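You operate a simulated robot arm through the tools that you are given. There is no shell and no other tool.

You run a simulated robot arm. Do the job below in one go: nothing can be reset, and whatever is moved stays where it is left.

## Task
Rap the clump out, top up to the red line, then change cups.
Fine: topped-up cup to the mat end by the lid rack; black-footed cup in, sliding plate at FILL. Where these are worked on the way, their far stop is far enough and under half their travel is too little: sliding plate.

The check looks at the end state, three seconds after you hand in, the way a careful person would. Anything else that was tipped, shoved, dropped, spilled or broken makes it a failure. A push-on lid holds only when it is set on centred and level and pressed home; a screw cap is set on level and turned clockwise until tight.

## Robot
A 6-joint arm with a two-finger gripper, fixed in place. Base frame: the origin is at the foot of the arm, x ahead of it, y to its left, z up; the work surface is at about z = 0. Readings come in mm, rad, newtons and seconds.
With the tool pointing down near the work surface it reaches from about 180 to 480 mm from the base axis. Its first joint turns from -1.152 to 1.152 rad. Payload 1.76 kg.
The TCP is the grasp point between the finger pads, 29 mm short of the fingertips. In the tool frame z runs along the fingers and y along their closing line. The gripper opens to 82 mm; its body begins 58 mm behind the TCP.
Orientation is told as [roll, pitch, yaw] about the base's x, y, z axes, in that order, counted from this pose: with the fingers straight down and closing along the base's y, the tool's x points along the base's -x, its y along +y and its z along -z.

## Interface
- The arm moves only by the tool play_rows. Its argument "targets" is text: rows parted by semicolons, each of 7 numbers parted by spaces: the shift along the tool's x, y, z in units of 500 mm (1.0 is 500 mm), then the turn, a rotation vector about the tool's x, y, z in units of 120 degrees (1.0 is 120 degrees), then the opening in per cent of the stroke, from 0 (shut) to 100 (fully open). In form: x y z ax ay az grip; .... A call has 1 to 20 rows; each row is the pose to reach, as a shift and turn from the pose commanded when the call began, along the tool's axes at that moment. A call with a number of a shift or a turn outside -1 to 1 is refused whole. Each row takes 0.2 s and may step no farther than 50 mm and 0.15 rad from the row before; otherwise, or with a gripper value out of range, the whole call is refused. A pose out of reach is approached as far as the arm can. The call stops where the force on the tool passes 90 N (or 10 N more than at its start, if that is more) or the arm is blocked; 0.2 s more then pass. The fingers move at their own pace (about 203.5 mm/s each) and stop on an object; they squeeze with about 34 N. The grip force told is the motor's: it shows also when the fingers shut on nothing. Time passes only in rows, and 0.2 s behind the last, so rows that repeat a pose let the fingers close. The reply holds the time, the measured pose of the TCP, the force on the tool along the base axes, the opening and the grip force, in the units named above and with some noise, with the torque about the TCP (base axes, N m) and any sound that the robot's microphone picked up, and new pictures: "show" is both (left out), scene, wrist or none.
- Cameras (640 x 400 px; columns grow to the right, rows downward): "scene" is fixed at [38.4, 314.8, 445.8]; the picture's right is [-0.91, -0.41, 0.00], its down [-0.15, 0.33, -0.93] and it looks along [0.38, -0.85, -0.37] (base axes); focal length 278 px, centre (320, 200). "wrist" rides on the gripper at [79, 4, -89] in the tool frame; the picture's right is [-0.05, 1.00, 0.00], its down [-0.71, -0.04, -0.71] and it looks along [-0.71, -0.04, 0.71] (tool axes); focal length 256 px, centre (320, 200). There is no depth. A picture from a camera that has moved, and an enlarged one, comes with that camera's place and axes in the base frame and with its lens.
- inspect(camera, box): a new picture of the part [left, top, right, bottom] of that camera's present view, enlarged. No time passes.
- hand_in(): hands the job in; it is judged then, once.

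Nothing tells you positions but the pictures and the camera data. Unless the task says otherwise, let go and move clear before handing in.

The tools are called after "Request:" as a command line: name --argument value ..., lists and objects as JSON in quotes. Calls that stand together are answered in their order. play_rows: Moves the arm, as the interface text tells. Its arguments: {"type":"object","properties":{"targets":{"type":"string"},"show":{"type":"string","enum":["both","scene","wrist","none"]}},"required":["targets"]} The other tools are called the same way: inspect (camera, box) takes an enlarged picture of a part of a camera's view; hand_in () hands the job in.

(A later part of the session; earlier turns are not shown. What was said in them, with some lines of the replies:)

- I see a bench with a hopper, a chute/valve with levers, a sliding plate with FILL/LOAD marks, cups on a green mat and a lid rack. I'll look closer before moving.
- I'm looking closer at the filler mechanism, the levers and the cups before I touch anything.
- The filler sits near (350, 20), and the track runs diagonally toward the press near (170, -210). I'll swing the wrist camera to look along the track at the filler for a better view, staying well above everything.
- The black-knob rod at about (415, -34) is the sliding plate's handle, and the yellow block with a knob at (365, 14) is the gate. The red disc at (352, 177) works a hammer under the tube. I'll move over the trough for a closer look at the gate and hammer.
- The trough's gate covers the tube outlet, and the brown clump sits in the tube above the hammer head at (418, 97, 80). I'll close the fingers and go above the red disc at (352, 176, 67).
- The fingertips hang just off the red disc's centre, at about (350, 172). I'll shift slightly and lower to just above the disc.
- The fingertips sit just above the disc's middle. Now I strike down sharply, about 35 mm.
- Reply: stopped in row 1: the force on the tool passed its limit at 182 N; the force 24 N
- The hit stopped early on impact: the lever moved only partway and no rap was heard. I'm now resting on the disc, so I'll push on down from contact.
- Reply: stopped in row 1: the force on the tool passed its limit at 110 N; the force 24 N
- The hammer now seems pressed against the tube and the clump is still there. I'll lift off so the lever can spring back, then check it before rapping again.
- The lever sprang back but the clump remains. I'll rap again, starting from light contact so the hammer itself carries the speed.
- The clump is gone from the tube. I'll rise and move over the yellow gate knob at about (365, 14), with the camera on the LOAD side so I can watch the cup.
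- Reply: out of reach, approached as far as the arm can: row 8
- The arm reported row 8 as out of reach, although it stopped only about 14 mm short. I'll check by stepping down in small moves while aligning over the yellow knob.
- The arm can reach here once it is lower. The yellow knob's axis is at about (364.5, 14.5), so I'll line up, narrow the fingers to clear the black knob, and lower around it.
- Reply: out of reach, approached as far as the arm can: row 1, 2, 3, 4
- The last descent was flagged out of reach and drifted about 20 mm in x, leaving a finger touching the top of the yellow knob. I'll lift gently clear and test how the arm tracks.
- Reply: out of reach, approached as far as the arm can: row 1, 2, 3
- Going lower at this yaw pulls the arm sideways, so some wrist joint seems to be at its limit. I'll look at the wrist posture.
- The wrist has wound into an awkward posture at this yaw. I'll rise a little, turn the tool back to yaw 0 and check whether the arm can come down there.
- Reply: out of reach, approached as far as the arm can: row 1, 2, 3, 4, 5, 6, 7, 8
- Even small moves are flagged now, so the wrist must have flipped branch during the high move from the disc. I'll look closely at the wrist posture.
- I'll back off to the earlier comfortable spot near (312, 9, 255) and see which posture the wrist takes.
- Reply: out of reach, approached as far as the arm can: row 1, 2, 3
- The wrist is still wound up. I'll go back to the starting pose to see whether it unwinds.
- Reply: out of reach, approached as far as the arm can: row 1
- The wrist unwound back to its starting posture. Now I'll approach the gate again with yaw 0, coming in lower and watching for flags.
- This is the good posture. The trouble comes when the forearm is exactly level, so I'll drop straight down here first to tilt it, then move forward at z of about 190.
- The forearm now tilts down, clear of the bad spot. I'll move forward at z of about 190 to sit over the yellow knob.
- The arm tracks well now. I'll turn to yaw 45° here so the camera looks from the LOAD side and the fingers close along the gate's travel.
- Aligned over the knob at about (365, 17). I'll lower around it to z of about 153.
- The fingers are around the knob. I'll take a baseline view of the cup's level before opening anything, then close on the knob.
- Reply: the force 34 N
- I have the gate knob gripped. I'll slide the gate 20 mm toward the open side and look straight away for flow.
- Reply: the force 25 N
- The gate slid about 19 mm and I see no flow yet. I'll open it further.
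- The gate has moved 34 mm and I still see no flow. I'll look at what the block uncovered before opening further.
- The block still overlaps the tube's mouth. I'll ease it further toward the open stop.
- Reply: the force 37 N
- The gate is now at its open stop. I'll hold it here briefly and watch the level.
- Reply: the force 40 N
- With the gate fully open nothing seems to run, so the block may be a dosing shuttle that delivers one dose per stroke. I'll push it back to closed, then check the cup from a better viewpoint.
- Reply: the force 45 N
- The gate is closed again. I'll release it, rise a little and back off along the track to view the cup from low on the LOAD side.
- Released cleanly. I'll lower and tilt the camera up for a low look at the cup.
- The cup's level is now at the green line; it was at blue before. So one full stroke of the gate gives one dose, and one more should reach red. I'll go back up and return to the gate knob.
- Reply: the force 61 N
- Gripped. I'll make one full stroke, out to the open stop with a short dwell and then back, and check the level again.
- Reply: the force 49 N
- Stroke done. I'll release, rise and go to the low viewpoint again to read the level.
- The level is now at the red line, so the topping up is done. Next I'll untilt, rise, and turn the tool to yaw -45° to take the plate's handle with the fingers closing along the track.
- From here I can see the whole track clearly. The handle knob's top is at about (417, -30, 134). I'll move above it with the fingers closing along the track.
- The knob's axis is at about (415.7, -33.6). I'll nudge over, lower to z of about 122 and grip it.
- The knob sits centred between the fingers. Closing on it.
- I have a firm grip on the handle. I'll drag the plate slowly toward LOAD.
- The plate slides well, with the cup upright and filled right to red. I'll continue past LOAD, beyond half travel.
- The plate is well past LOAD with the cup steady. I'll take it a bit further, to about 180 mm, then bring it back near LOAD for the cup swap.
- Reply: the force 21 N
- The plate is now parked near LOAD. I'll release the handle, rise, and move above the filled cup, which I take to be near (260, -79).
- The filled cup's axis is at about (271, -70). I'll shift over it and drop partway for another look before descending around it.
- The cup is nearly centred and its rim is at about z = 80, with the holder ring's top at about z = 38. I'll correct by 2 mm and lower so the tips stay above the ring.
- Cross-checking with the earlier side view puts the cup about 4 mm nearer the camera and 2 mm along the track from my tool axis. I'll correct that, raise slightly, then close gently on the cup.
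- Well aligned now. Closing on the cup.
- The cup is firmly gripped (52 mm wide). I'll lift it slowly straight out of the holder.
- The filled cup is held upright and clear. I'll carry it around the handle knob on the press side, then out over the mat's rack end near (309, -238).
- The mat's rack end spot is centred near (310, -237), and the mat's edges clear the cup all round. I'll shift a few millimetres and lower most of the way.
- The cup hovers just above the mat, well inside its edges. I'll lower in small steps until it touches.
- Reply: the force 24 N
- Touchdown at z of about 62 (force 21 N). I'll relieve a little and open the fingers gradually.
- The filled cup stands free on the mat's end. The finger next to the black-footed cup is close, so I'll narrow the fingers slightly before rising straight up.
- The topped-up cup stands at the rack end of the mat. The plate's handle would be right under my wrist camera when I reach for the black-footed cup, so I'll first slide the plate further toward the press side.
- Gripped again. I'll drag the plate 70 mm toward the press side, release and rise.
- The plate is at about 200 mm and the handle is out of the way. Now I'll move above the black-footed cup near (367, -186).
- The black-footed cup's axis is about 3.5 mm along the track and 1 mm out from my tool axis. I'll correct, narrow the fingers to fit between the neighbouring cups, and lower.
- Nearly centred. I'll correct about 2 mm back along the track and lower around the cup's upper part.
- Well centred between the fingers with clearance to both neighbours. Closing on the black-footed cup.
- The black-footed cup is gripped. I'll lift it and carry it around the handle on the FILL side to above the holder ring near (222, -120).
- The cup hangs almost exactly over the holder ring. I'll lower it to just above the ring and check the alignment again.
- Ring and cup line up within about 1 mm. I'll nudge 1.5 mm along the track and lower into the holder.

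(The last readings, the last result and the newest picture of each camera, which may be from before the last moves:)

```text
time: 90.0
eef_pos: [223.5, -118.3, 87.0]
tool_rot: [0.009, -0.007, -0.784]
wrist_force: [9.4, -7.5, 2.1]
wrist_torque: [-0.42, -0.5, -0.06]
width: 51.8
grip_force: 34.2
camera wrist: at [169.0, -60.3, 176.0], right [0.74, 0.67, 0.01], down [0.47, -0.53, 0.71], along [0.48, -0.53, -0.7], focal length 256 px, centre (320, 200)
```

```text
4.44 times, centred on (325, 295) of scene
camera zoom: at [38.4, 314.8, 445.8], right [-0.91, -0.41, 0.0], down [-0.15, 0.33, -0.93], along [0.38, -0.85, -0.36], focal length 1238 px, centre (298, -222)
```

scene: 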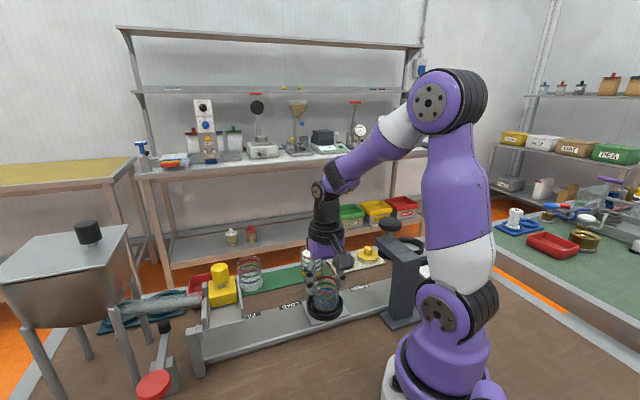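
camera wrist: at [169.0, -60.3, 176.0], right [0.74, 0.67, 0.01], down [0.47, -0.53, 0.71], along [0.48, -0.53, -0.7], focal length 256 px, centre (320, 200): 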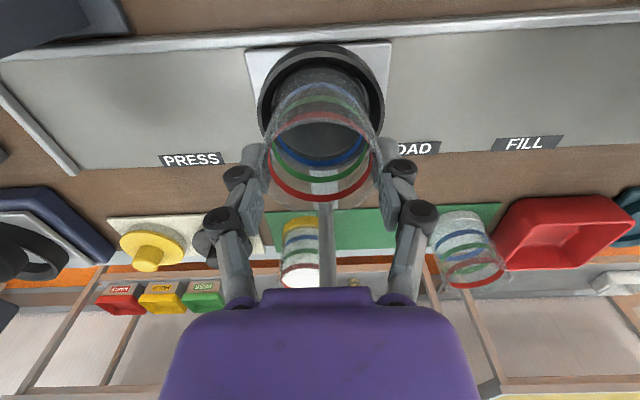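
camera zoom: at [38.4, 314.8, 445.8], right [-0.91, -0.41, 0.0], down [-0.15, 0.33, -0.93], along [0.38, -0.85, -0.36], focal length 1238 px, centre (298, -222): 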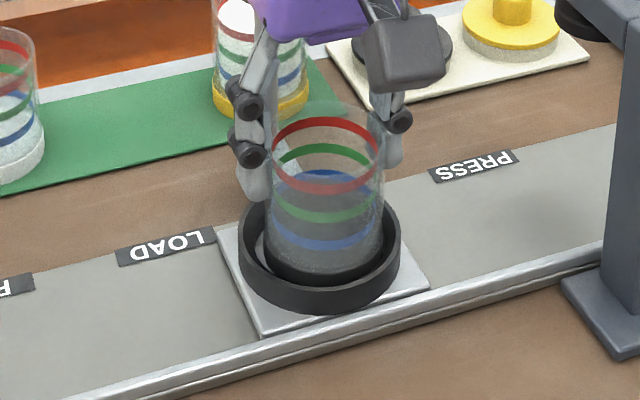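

The cup is inside the ring but pressing lightly on the near wall. I'll shift 1.5 mm away from it and lower the rest in small steps.

Request:
play_rows --targets "-0.003 0 0 0 0 0 0; -0.003 0 0.004 0 0 0 0; -0.003 0 0.008 0 0 0 0; -0.003 0 0.008 0 0 0 0" --show "none"

```text
time: 91.0
eef_pos: [223.0, -118.7, 81.4]
tool_rot: [0.005, -0.001, -0.785]
wrist_force: [-0.2, -3.3, -0.4]
wrist_torque: [-0.11, -0.04, -0.02]
width: 51.7
grip_force: 34.2
```

Request:
play_rows --targets "0 0 0.002 0 0 0 0; 0 0 0.004 0 0 0 0; 0 0 0.004 0 0 0 0" --show "none"

```text
time: 91.8
eef_pos: [222.5, -121.0, 79.0]
tool_rot: [0.008, -0.002, -0.786]
wrist_force: [-1.8, 2.1, 17.1]
wrist_torque: [0.05, 0.24, -0.13]
width: 51.4
grip_force: 34.3
```

Seated on the plate (17 N at z = 79, as expected). I'll release gradually and rise.

Request:
play_rows --targets "0 0 -0.001 0 0 0 0; 0 0 -0.001 0 0 0 66; 0 0 -0.001 0 0 0 75; 0 0 -0.001 0 0 0 88; 0 0 -0.001 0 0 0 95; 0 0 -0.03 0 0 0 95; 0 0 -0.08 0 0 0 95; 0 0 -0.13 0 0 0 90; 0 0 -0.18 0 0 0 80; 0 0 -0.2 0 0 0 70" --show "both"

Request:
inspect --camera "scene" --box '[230, 230, 400, 340]'

Request:
inspect --camera "wrist" --box '[220, 0, 460, 160]'

```text
time: 94.0
eef_pos: [222.6, -119.9, 180.3]
tool_rot: [0.006, -0.003, -0.785]
wrist_force: [1.1, -0.1, 0.6]
wrist_torque: [0.01, 0.0, 0.01]
width: 57.5
grip_force: 0.0
camera wrist: at [169.9, -61.7, 270.2], right [0.74, 0.67, 0.01], down [0.47, -0.53, 0.71], along [0.48, -0.52, -0.71], focal length 256 px, centre (320, 200)
```

scene: 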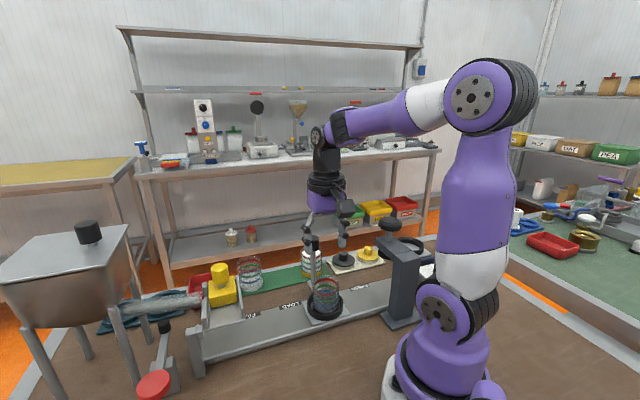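
wrist: 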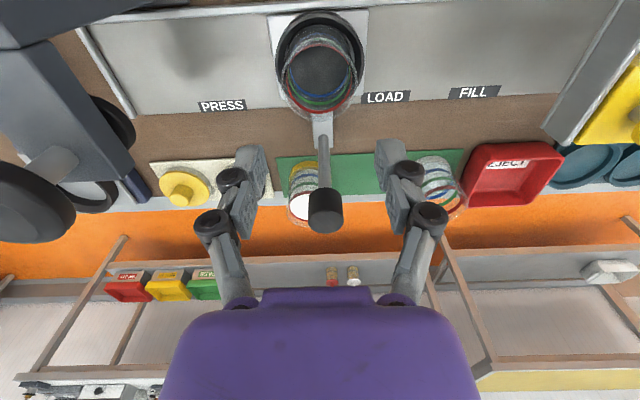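

```text
3.64 times, centred on (315, 285) of scene
camera zoom: at [38.4, 314.8, 445.8], right [-0.91, -0.41, 0.0], down [-0.15, 0.33, -0.93], along [0.38, -0.85, -0.37], focal length 1013 px, centre (338, -109)
```

zoom: 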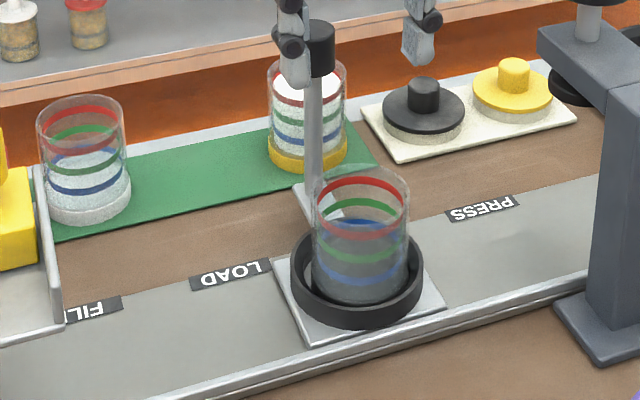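

```text
2.50 times, centred on (340, 80) of wrist
camera zoom: at [169.9, -61.7, 270.2], right [0.74, 0.67, 0.01], down [0.47, -0.53, 0.71], along [0.48, -0.52, -0.71], focal length 640 px, centre (270, 500)
```

zoom: 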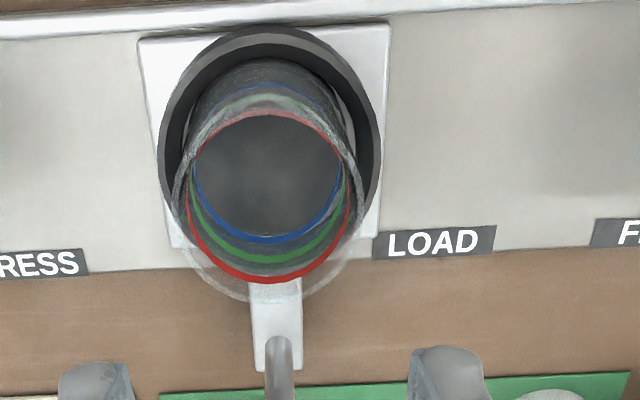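

The black-footed cup is seated upright in the holder. Next I'll go back over the handle knob, near (277, -174).

Request:
play_rows --targets "-0.05 0 0 0 0 0 70; -0.1 0 0 0 0 0 70; -0.154 0 0 0 0 0 70; -0.154 0 0 0 0 0 70" --show "wrist"

Request:
inspect --camera "wrist" --box '[220, 40, 420, 220]'

```text
time: 95.0
eef_pos: [278.0, -175.3, 180.5]
tool_rot: [0.007, 0.0, -0.785]
wrist_force: [0.1, 0.2, 0.0]
wrist_torque: [-0.01, -0.02, 0.02]
width: 57.6
grip_force: 0.1
camera wrist: at [224.2, -116.1, 269.4], right [0.74, 0.67, 0.01], down [0.47, -0.53, 0.71], along [0.48, -0.52, -0.71], focal length 256 px, centre (320, 200)
```

wrist: 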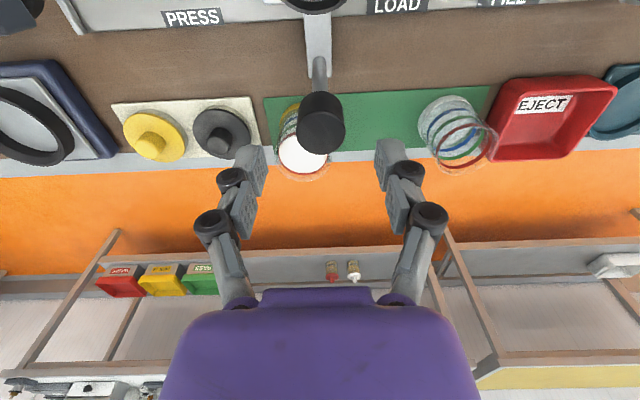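

```text
2.22 times, centred on (320, 130) of wrist
camera zoom: at [224.2, -116.1, 269.4], right [0.74, 0.67, 0.01], down [0.47, -0.53, 0.71], along [0.48, -0.52, -0.71], focal length 569 px, centre (320, 356)
```

zoom: 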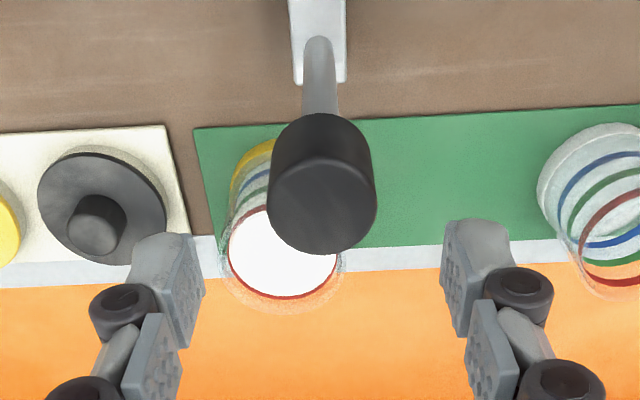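

Request:
play_rows --targets "0.003 0.003 0.03 0 0 0 70; 0.003 0.003 0.06 0 0 0 70; 0.003 0.003 0.09 0 0 0 70; 0.003 0.003 0.118 0 0 0 70; 0.003 0.003 0.118 0 0 0 70; 0.003 0.003 0.118 0 0 0 0; 0.003 0.003 0.118 0 0 0 0; 0.003 0.003 0.118 0 0 0 0" --show "both"

```text
time: 96.8
eef_pos: [277.1, -171.9, 120.1]
tool_rot: [0.006, -0.004, -0.784]
wrist_force: [3.1, -1.1, -1.7]
wrist_torque: [-0.39, -0.1, 0.15]
width: 26.2
grip_force: 36.0
camera wrist: at [223.7, -113.6, 210.8], right [0.74, 0.67, 0.01], down [0.47, -0.53, 0.71], along [0.48, -0.52, -0.71], focal length 256 px, centre (320, 200)
```

scene: 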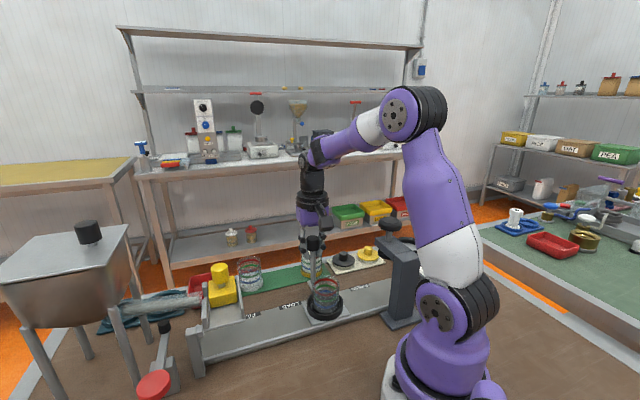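
wrist: 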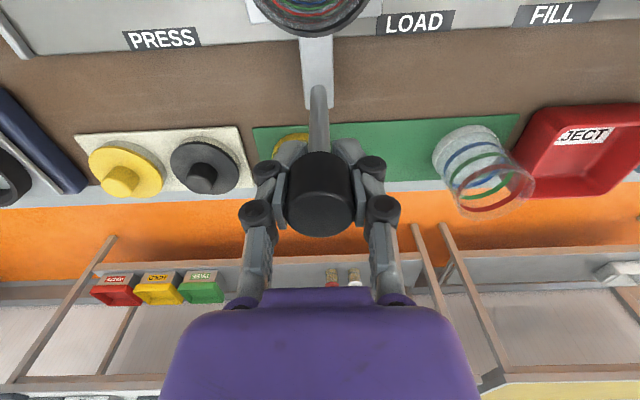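

Gripped on the handle. I'll push the plate back toward FILL, smoothly and in two stages.

Request:
play_rows --targets "0 0.008 0 0 0 0 0; 0 0.025 0 0 0 0 0; 0 0.048 0 0 0 0 0; 0 0.072 0 0 0 0 0; 0 0.096 0 0 0 0 0; 0 0.12 0 0 0 0 0; 0 0.144 0 0 0 0 0; 0 0.168 0 0 0 0 0; 0 0.192 0 0 0 0 0; 0 0.216 0 0 0 0 0; 0 0.235 0 0 0 0 0; 0 0.245 0 0 0 0 0" --show "both"

Request:
inspect --camera "scene" --box '[180, 230, 360, 360]'

```text
time: 99.4
eef_pos: [364.7, -84.4, 120.7]
tool_rot: [0.006, -0.001, -0.786]
wrist_force: [4.6, -5.5, -23.3]
wrist_torque: [-0.1, 0.18, 0.25]
width: 26.4
grip_force: 35.5
camera wrist: at [311.2, -26.4, 210.7], right [0.74, 0.67, 0.01], down [0.47, -0.53, 0.71], along [0.48, -0.52, -0.71], focal length 256 px, centre (320, 200)
```

scene: 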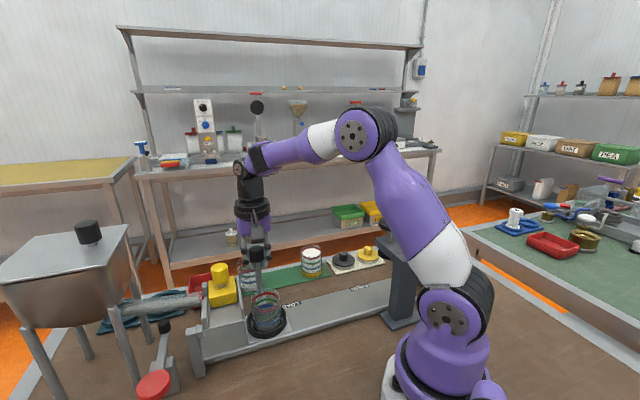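
wrist: 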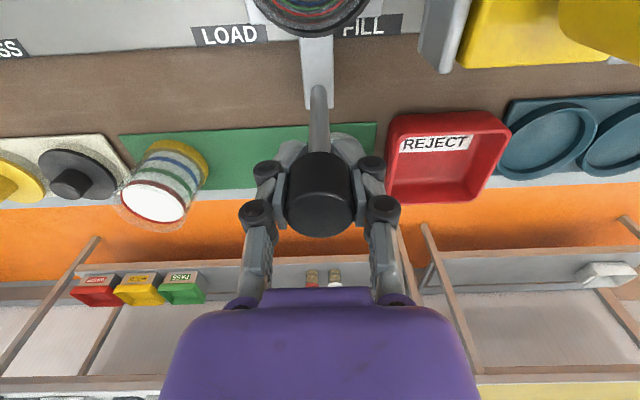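

```text
3.08 times, centred on (270, 295) of scene
camera zoom: at [38.4, 314.8, 445.8], right [-0.91, -0.41, 0.0], down [-0.15, 0.33, -0.93], along [0.38, -0.85, -0.37], focal length 857 px, centre (474, -92)
```

zoom: 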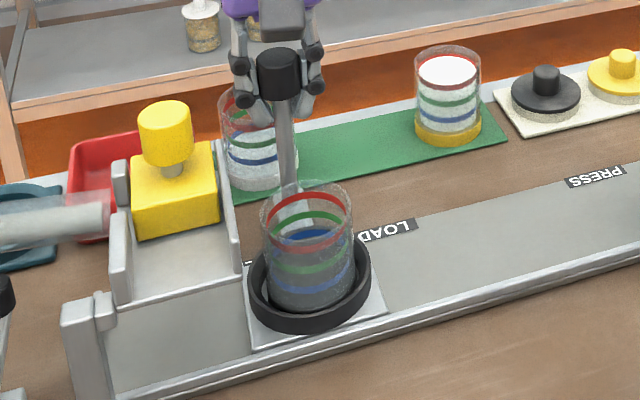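

The cup rides steady. I'll push the remaining 72 mm or so to the FILL stop.

Request:
play_rows --targets "0 0.008 0 0 0 0 0; 0 0.025 0 0 0 0 0; 0 0.046 0 0 0 0 0; 0 0.067 0 0 0 0 0; 0 0.088 0 0 0 0 0; 0 0.109 0 0 0 0 0; 0 0.125 0 0 0 0 0; 0 0.135 0 0 0 0 0; 0 0.142 0 0 0 0 0; 0 0.146 0 0 0 0 0; 0 0.146 0 0 0 0 0" --show "both"

Request:
inspect --camera "scene" --box '[180, 250, 310, 360]'

```text
time: 101.8
eef_pos: [414.9, -33.6, 121.7]
tool_rot: [0.002, 0.004, -0.785]
wrist_force: [-8.4, 3.3, -31.8]
wrist_torque: [-0.21, -0.19, 0.11]
width: 25.9
grip_force: 35.6
camera wrist: at [361.9, 24.9, 211.7], right [0.74, 0.67, 0.0], down [0.47, -0.53, 0.71], along [0.48, -0.52, -0.71], focal length 256 px, centre (320, 200)
```

scene: 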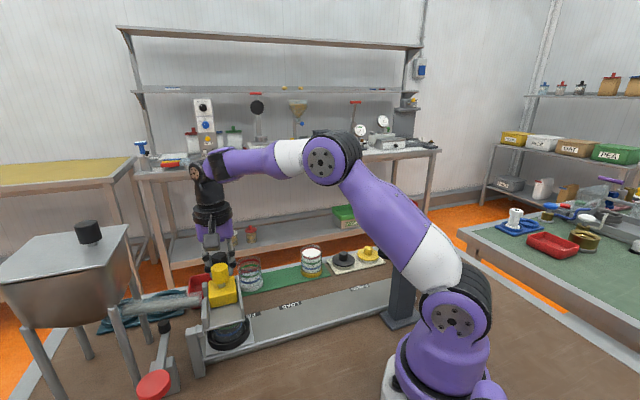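
wrist: 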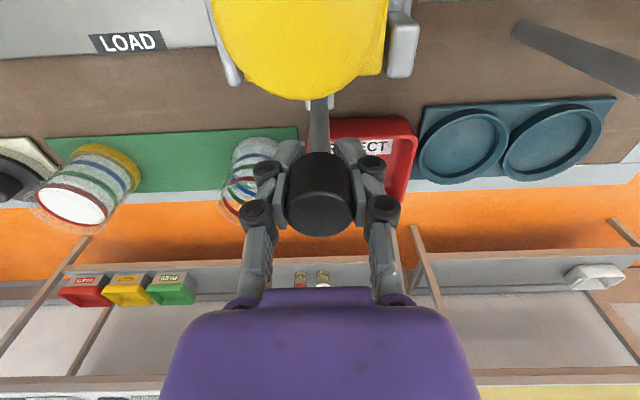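

```text
3.64 times, centred on (245, 305) of scene
camera zoom: at [38.5, 314.8, 445.8], right [-0.91, -0.41, 0.0], down [-0.15, 0.33, -0.93], along [0.38, -0.85, -0.37], focal length 1013 px, centre (593, -182)
```

zoom: 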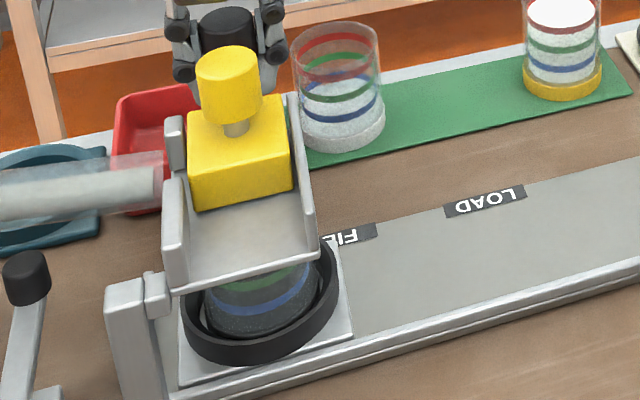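

The plate is back at its starting position under the spout. I'll give a gentle extra push to confirm it's at the stop.

Request:
play_rows --targets "0 0.003 0 0 0 0 0; 0 0.006 0 0 0 0 0; 0 0.006 0 0 0 0 0" --show "none"

```text
time: 102.6
eef_pos: [414.9, -33.3, 121.2]
tool_rot: [-0.002, 0.004, -0.792]
wrist_force: [-46.7, -33.8, -8.1]
wrist_torque: [-0.16, -0.3, 0.02]
width: 26.2
grip_force: 36.1
```

It's firmly at the FILL stop. I'll relax the push, release the handle, rise and back away clear.

Request:
play_rows --targets "0 -0.006 0 0 0 0 0; 0 -0.006 0 0 0 0 70; 0 -0.006 0 0 0 0 70; 0 -0.006 -0.04 0 0 0 70; 0 -0.006 -0.08 0 0 0 70; 0 -0.006 -0.115 0 0 0 70; 0.02 -0.05 -0.115 0 0 0 70; 0.04 -0.11 -0.115 0 0 0 70; 0.06 -0.17 -0.115 0 0 0 70; 0.08 -0.23 -0.115 0 0 0 70; 0.1 -0.28 -0.12 0 0 0 70; 0.1 -0.28 -0.12 0 0 0 70" --show "both"

Request:
inspect --camera "scene" --box '[150, 230, 400, 380]'

Request:
inspect --camera "wrist" --box '[220, 0, 640, 260]'

```text
time: 105.2
eef_pos: [284.2, -95.6, 181.0]
tool_rot: [0.006, -0.001, -0.788]
wrist_force: [-0.6, 0.8, 0.0]
wrist_torque: [0.0, 0.0, -0.01]
width: 57.3
grip_force: 0.0
camera wrist: at [230.4, -37.5, 271.0], right [0.74, 0.67, 0.01], down [0.47, -0.53, 0.71], along [0.48, -0.52, -0.71], focal length 256 px, centre (320, 200)
```

scene: 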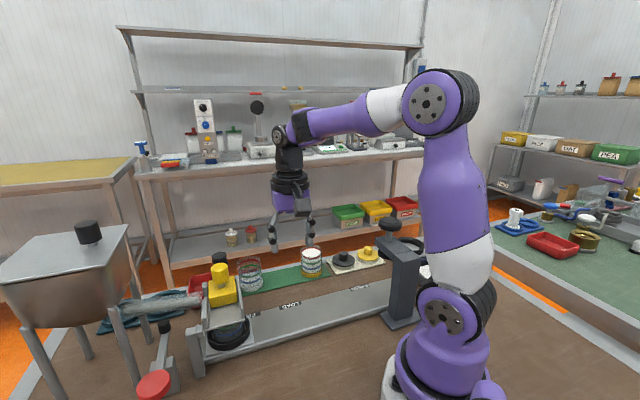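
wrist: 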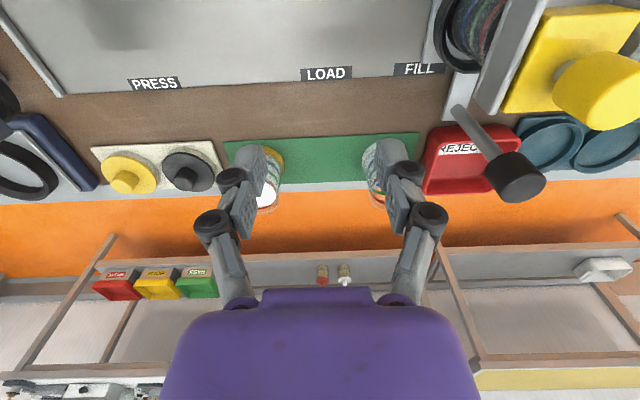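

```text
2.56 times, centred on (275, 305) of scene
camera zoom: at [38.3, 314.8, 445.8], right [-0.91, -0.41, 0.0], down [-0.15, 0.33, -0.93], along [0.38, -0.85, -0.37], focal length 713 px, centre (435, -69)
```

zoom: 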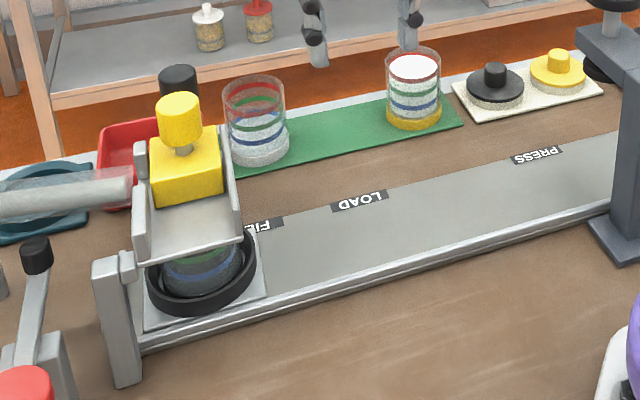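

```text
1.52 times, centred on (430, 130) of wrist
camera zoom: at [230.4, -37.5, 271.0], right [0.74, 0.67, 0.01], down [0.47, -0.53, 0.71], along [0.48, -0.52, -0.71], focal length 390 px, centre (152, 307)
```

zoom: 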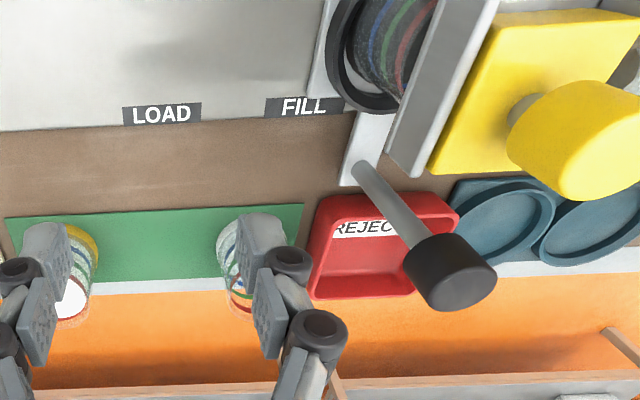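

Everything looks in place. I'll take one last close look at both cups and the gate before handing in.

Request:
inspect --camera "scene" --box '[285, 235, 345, 285]'

Request:
inspect --camera "scene" --box '[185, 250, 275, 360]'

Request:
play_rows --targets "0.03 0 -0.06 0 0 0 70; 0.06 0 -0.12 0 0 0 70; 0.06 0 -0.12 0 0 0 70" --show "both"

```text
8.00 times, centred on (315, 260) of scene
camera zoom: at [38.3, 314.8, 445.8], right [-0.91, -0.41, 0.0], down [-0.15, 0.33, -0.93], along [0.38, -0.85, -0.37], focal length 2228 px, centre (360, -280)
```

zoom: 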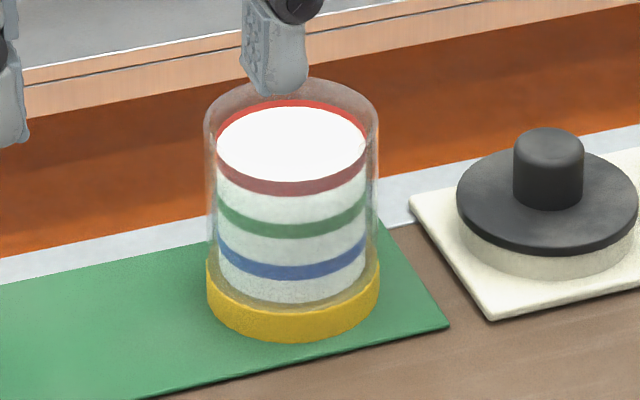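

```text
3.64 times, centred on (230, 305) of scene
camera zoom: at [38.3, 314.8, 445.8], right [-0.91, -0.41, 0.0], down [-0.15, 0.33, -0.93], along [0.38, -0.85, -0.37], focal length 1013 px, centre (647, -182)
```

zoom: 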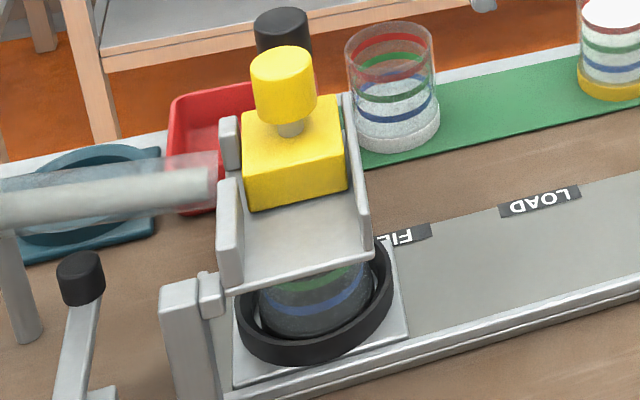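

```text
time: 106.0
eef_pos: [262.5, -76.4, 241.8]
tool_rot: [0.009, -0.002, -0.785]
wrist_force: [-0.8, -0.7, 1.1]
wrist_torque: [0.02, -0.01, 0.01]
width: 57.5
grip_force: 0.0
camera wrist: at [208.9, -16.9, 331.4], right [0.74, 0.67, 0.01], down [0.47, -0.53, 0.71], along [0.48, -0.52, -0.71], focal length 256 px, centre (320, 200)
```

scene: 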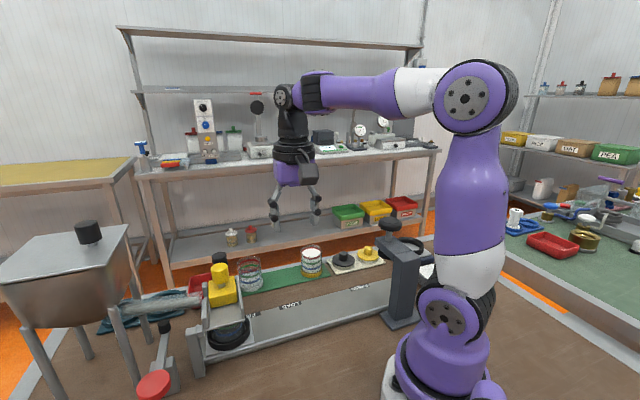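
wrist: 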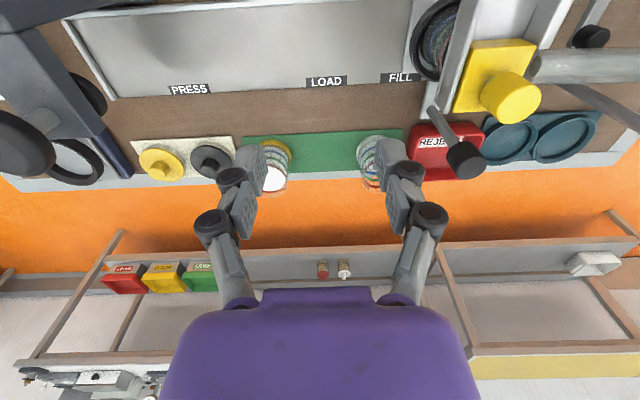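

The topped-up cup, filled to red, stands on the mat's rack end. The black-footed cup is in the holder with the plate at FILL, and the gate is closed. The clump is out, the lever is at rest and the arm is clear, so I'm handing in.

Request:
hand_in

```text
The job is handed in.
```

I handed the job in with everything the task asked for in place, as far as the last pictures show. I haven't seen the check's result.

- **Clump:** it took a second attempt. The first strike on the red disc stopped short and did nothing; the second cleared the clump from the tube, and the hammer lever went back to rest.
- **Topping up:** each full stroke of the yellow gate raised the level by one line. Two strokes brought the cup from blue to red, and the gate is closed again.
- **Topped-up cup:** it stands upright on the mat, at the end by the lid rack, still filled to the red line.
- **Black-footed cup:** it is seated upright in the holder, and the plate is back at FILL against its stop. On the way the plate went out about 200 mm. I estimate that as more than half its travel, but I never ran it to the far stop.

Early on, one finger briefly touched the top of the yellow gate knob when the arm drifted. Nothing moved, and I saw nothing tipped or spilled at any point. The arm has let go and is clear of everything.
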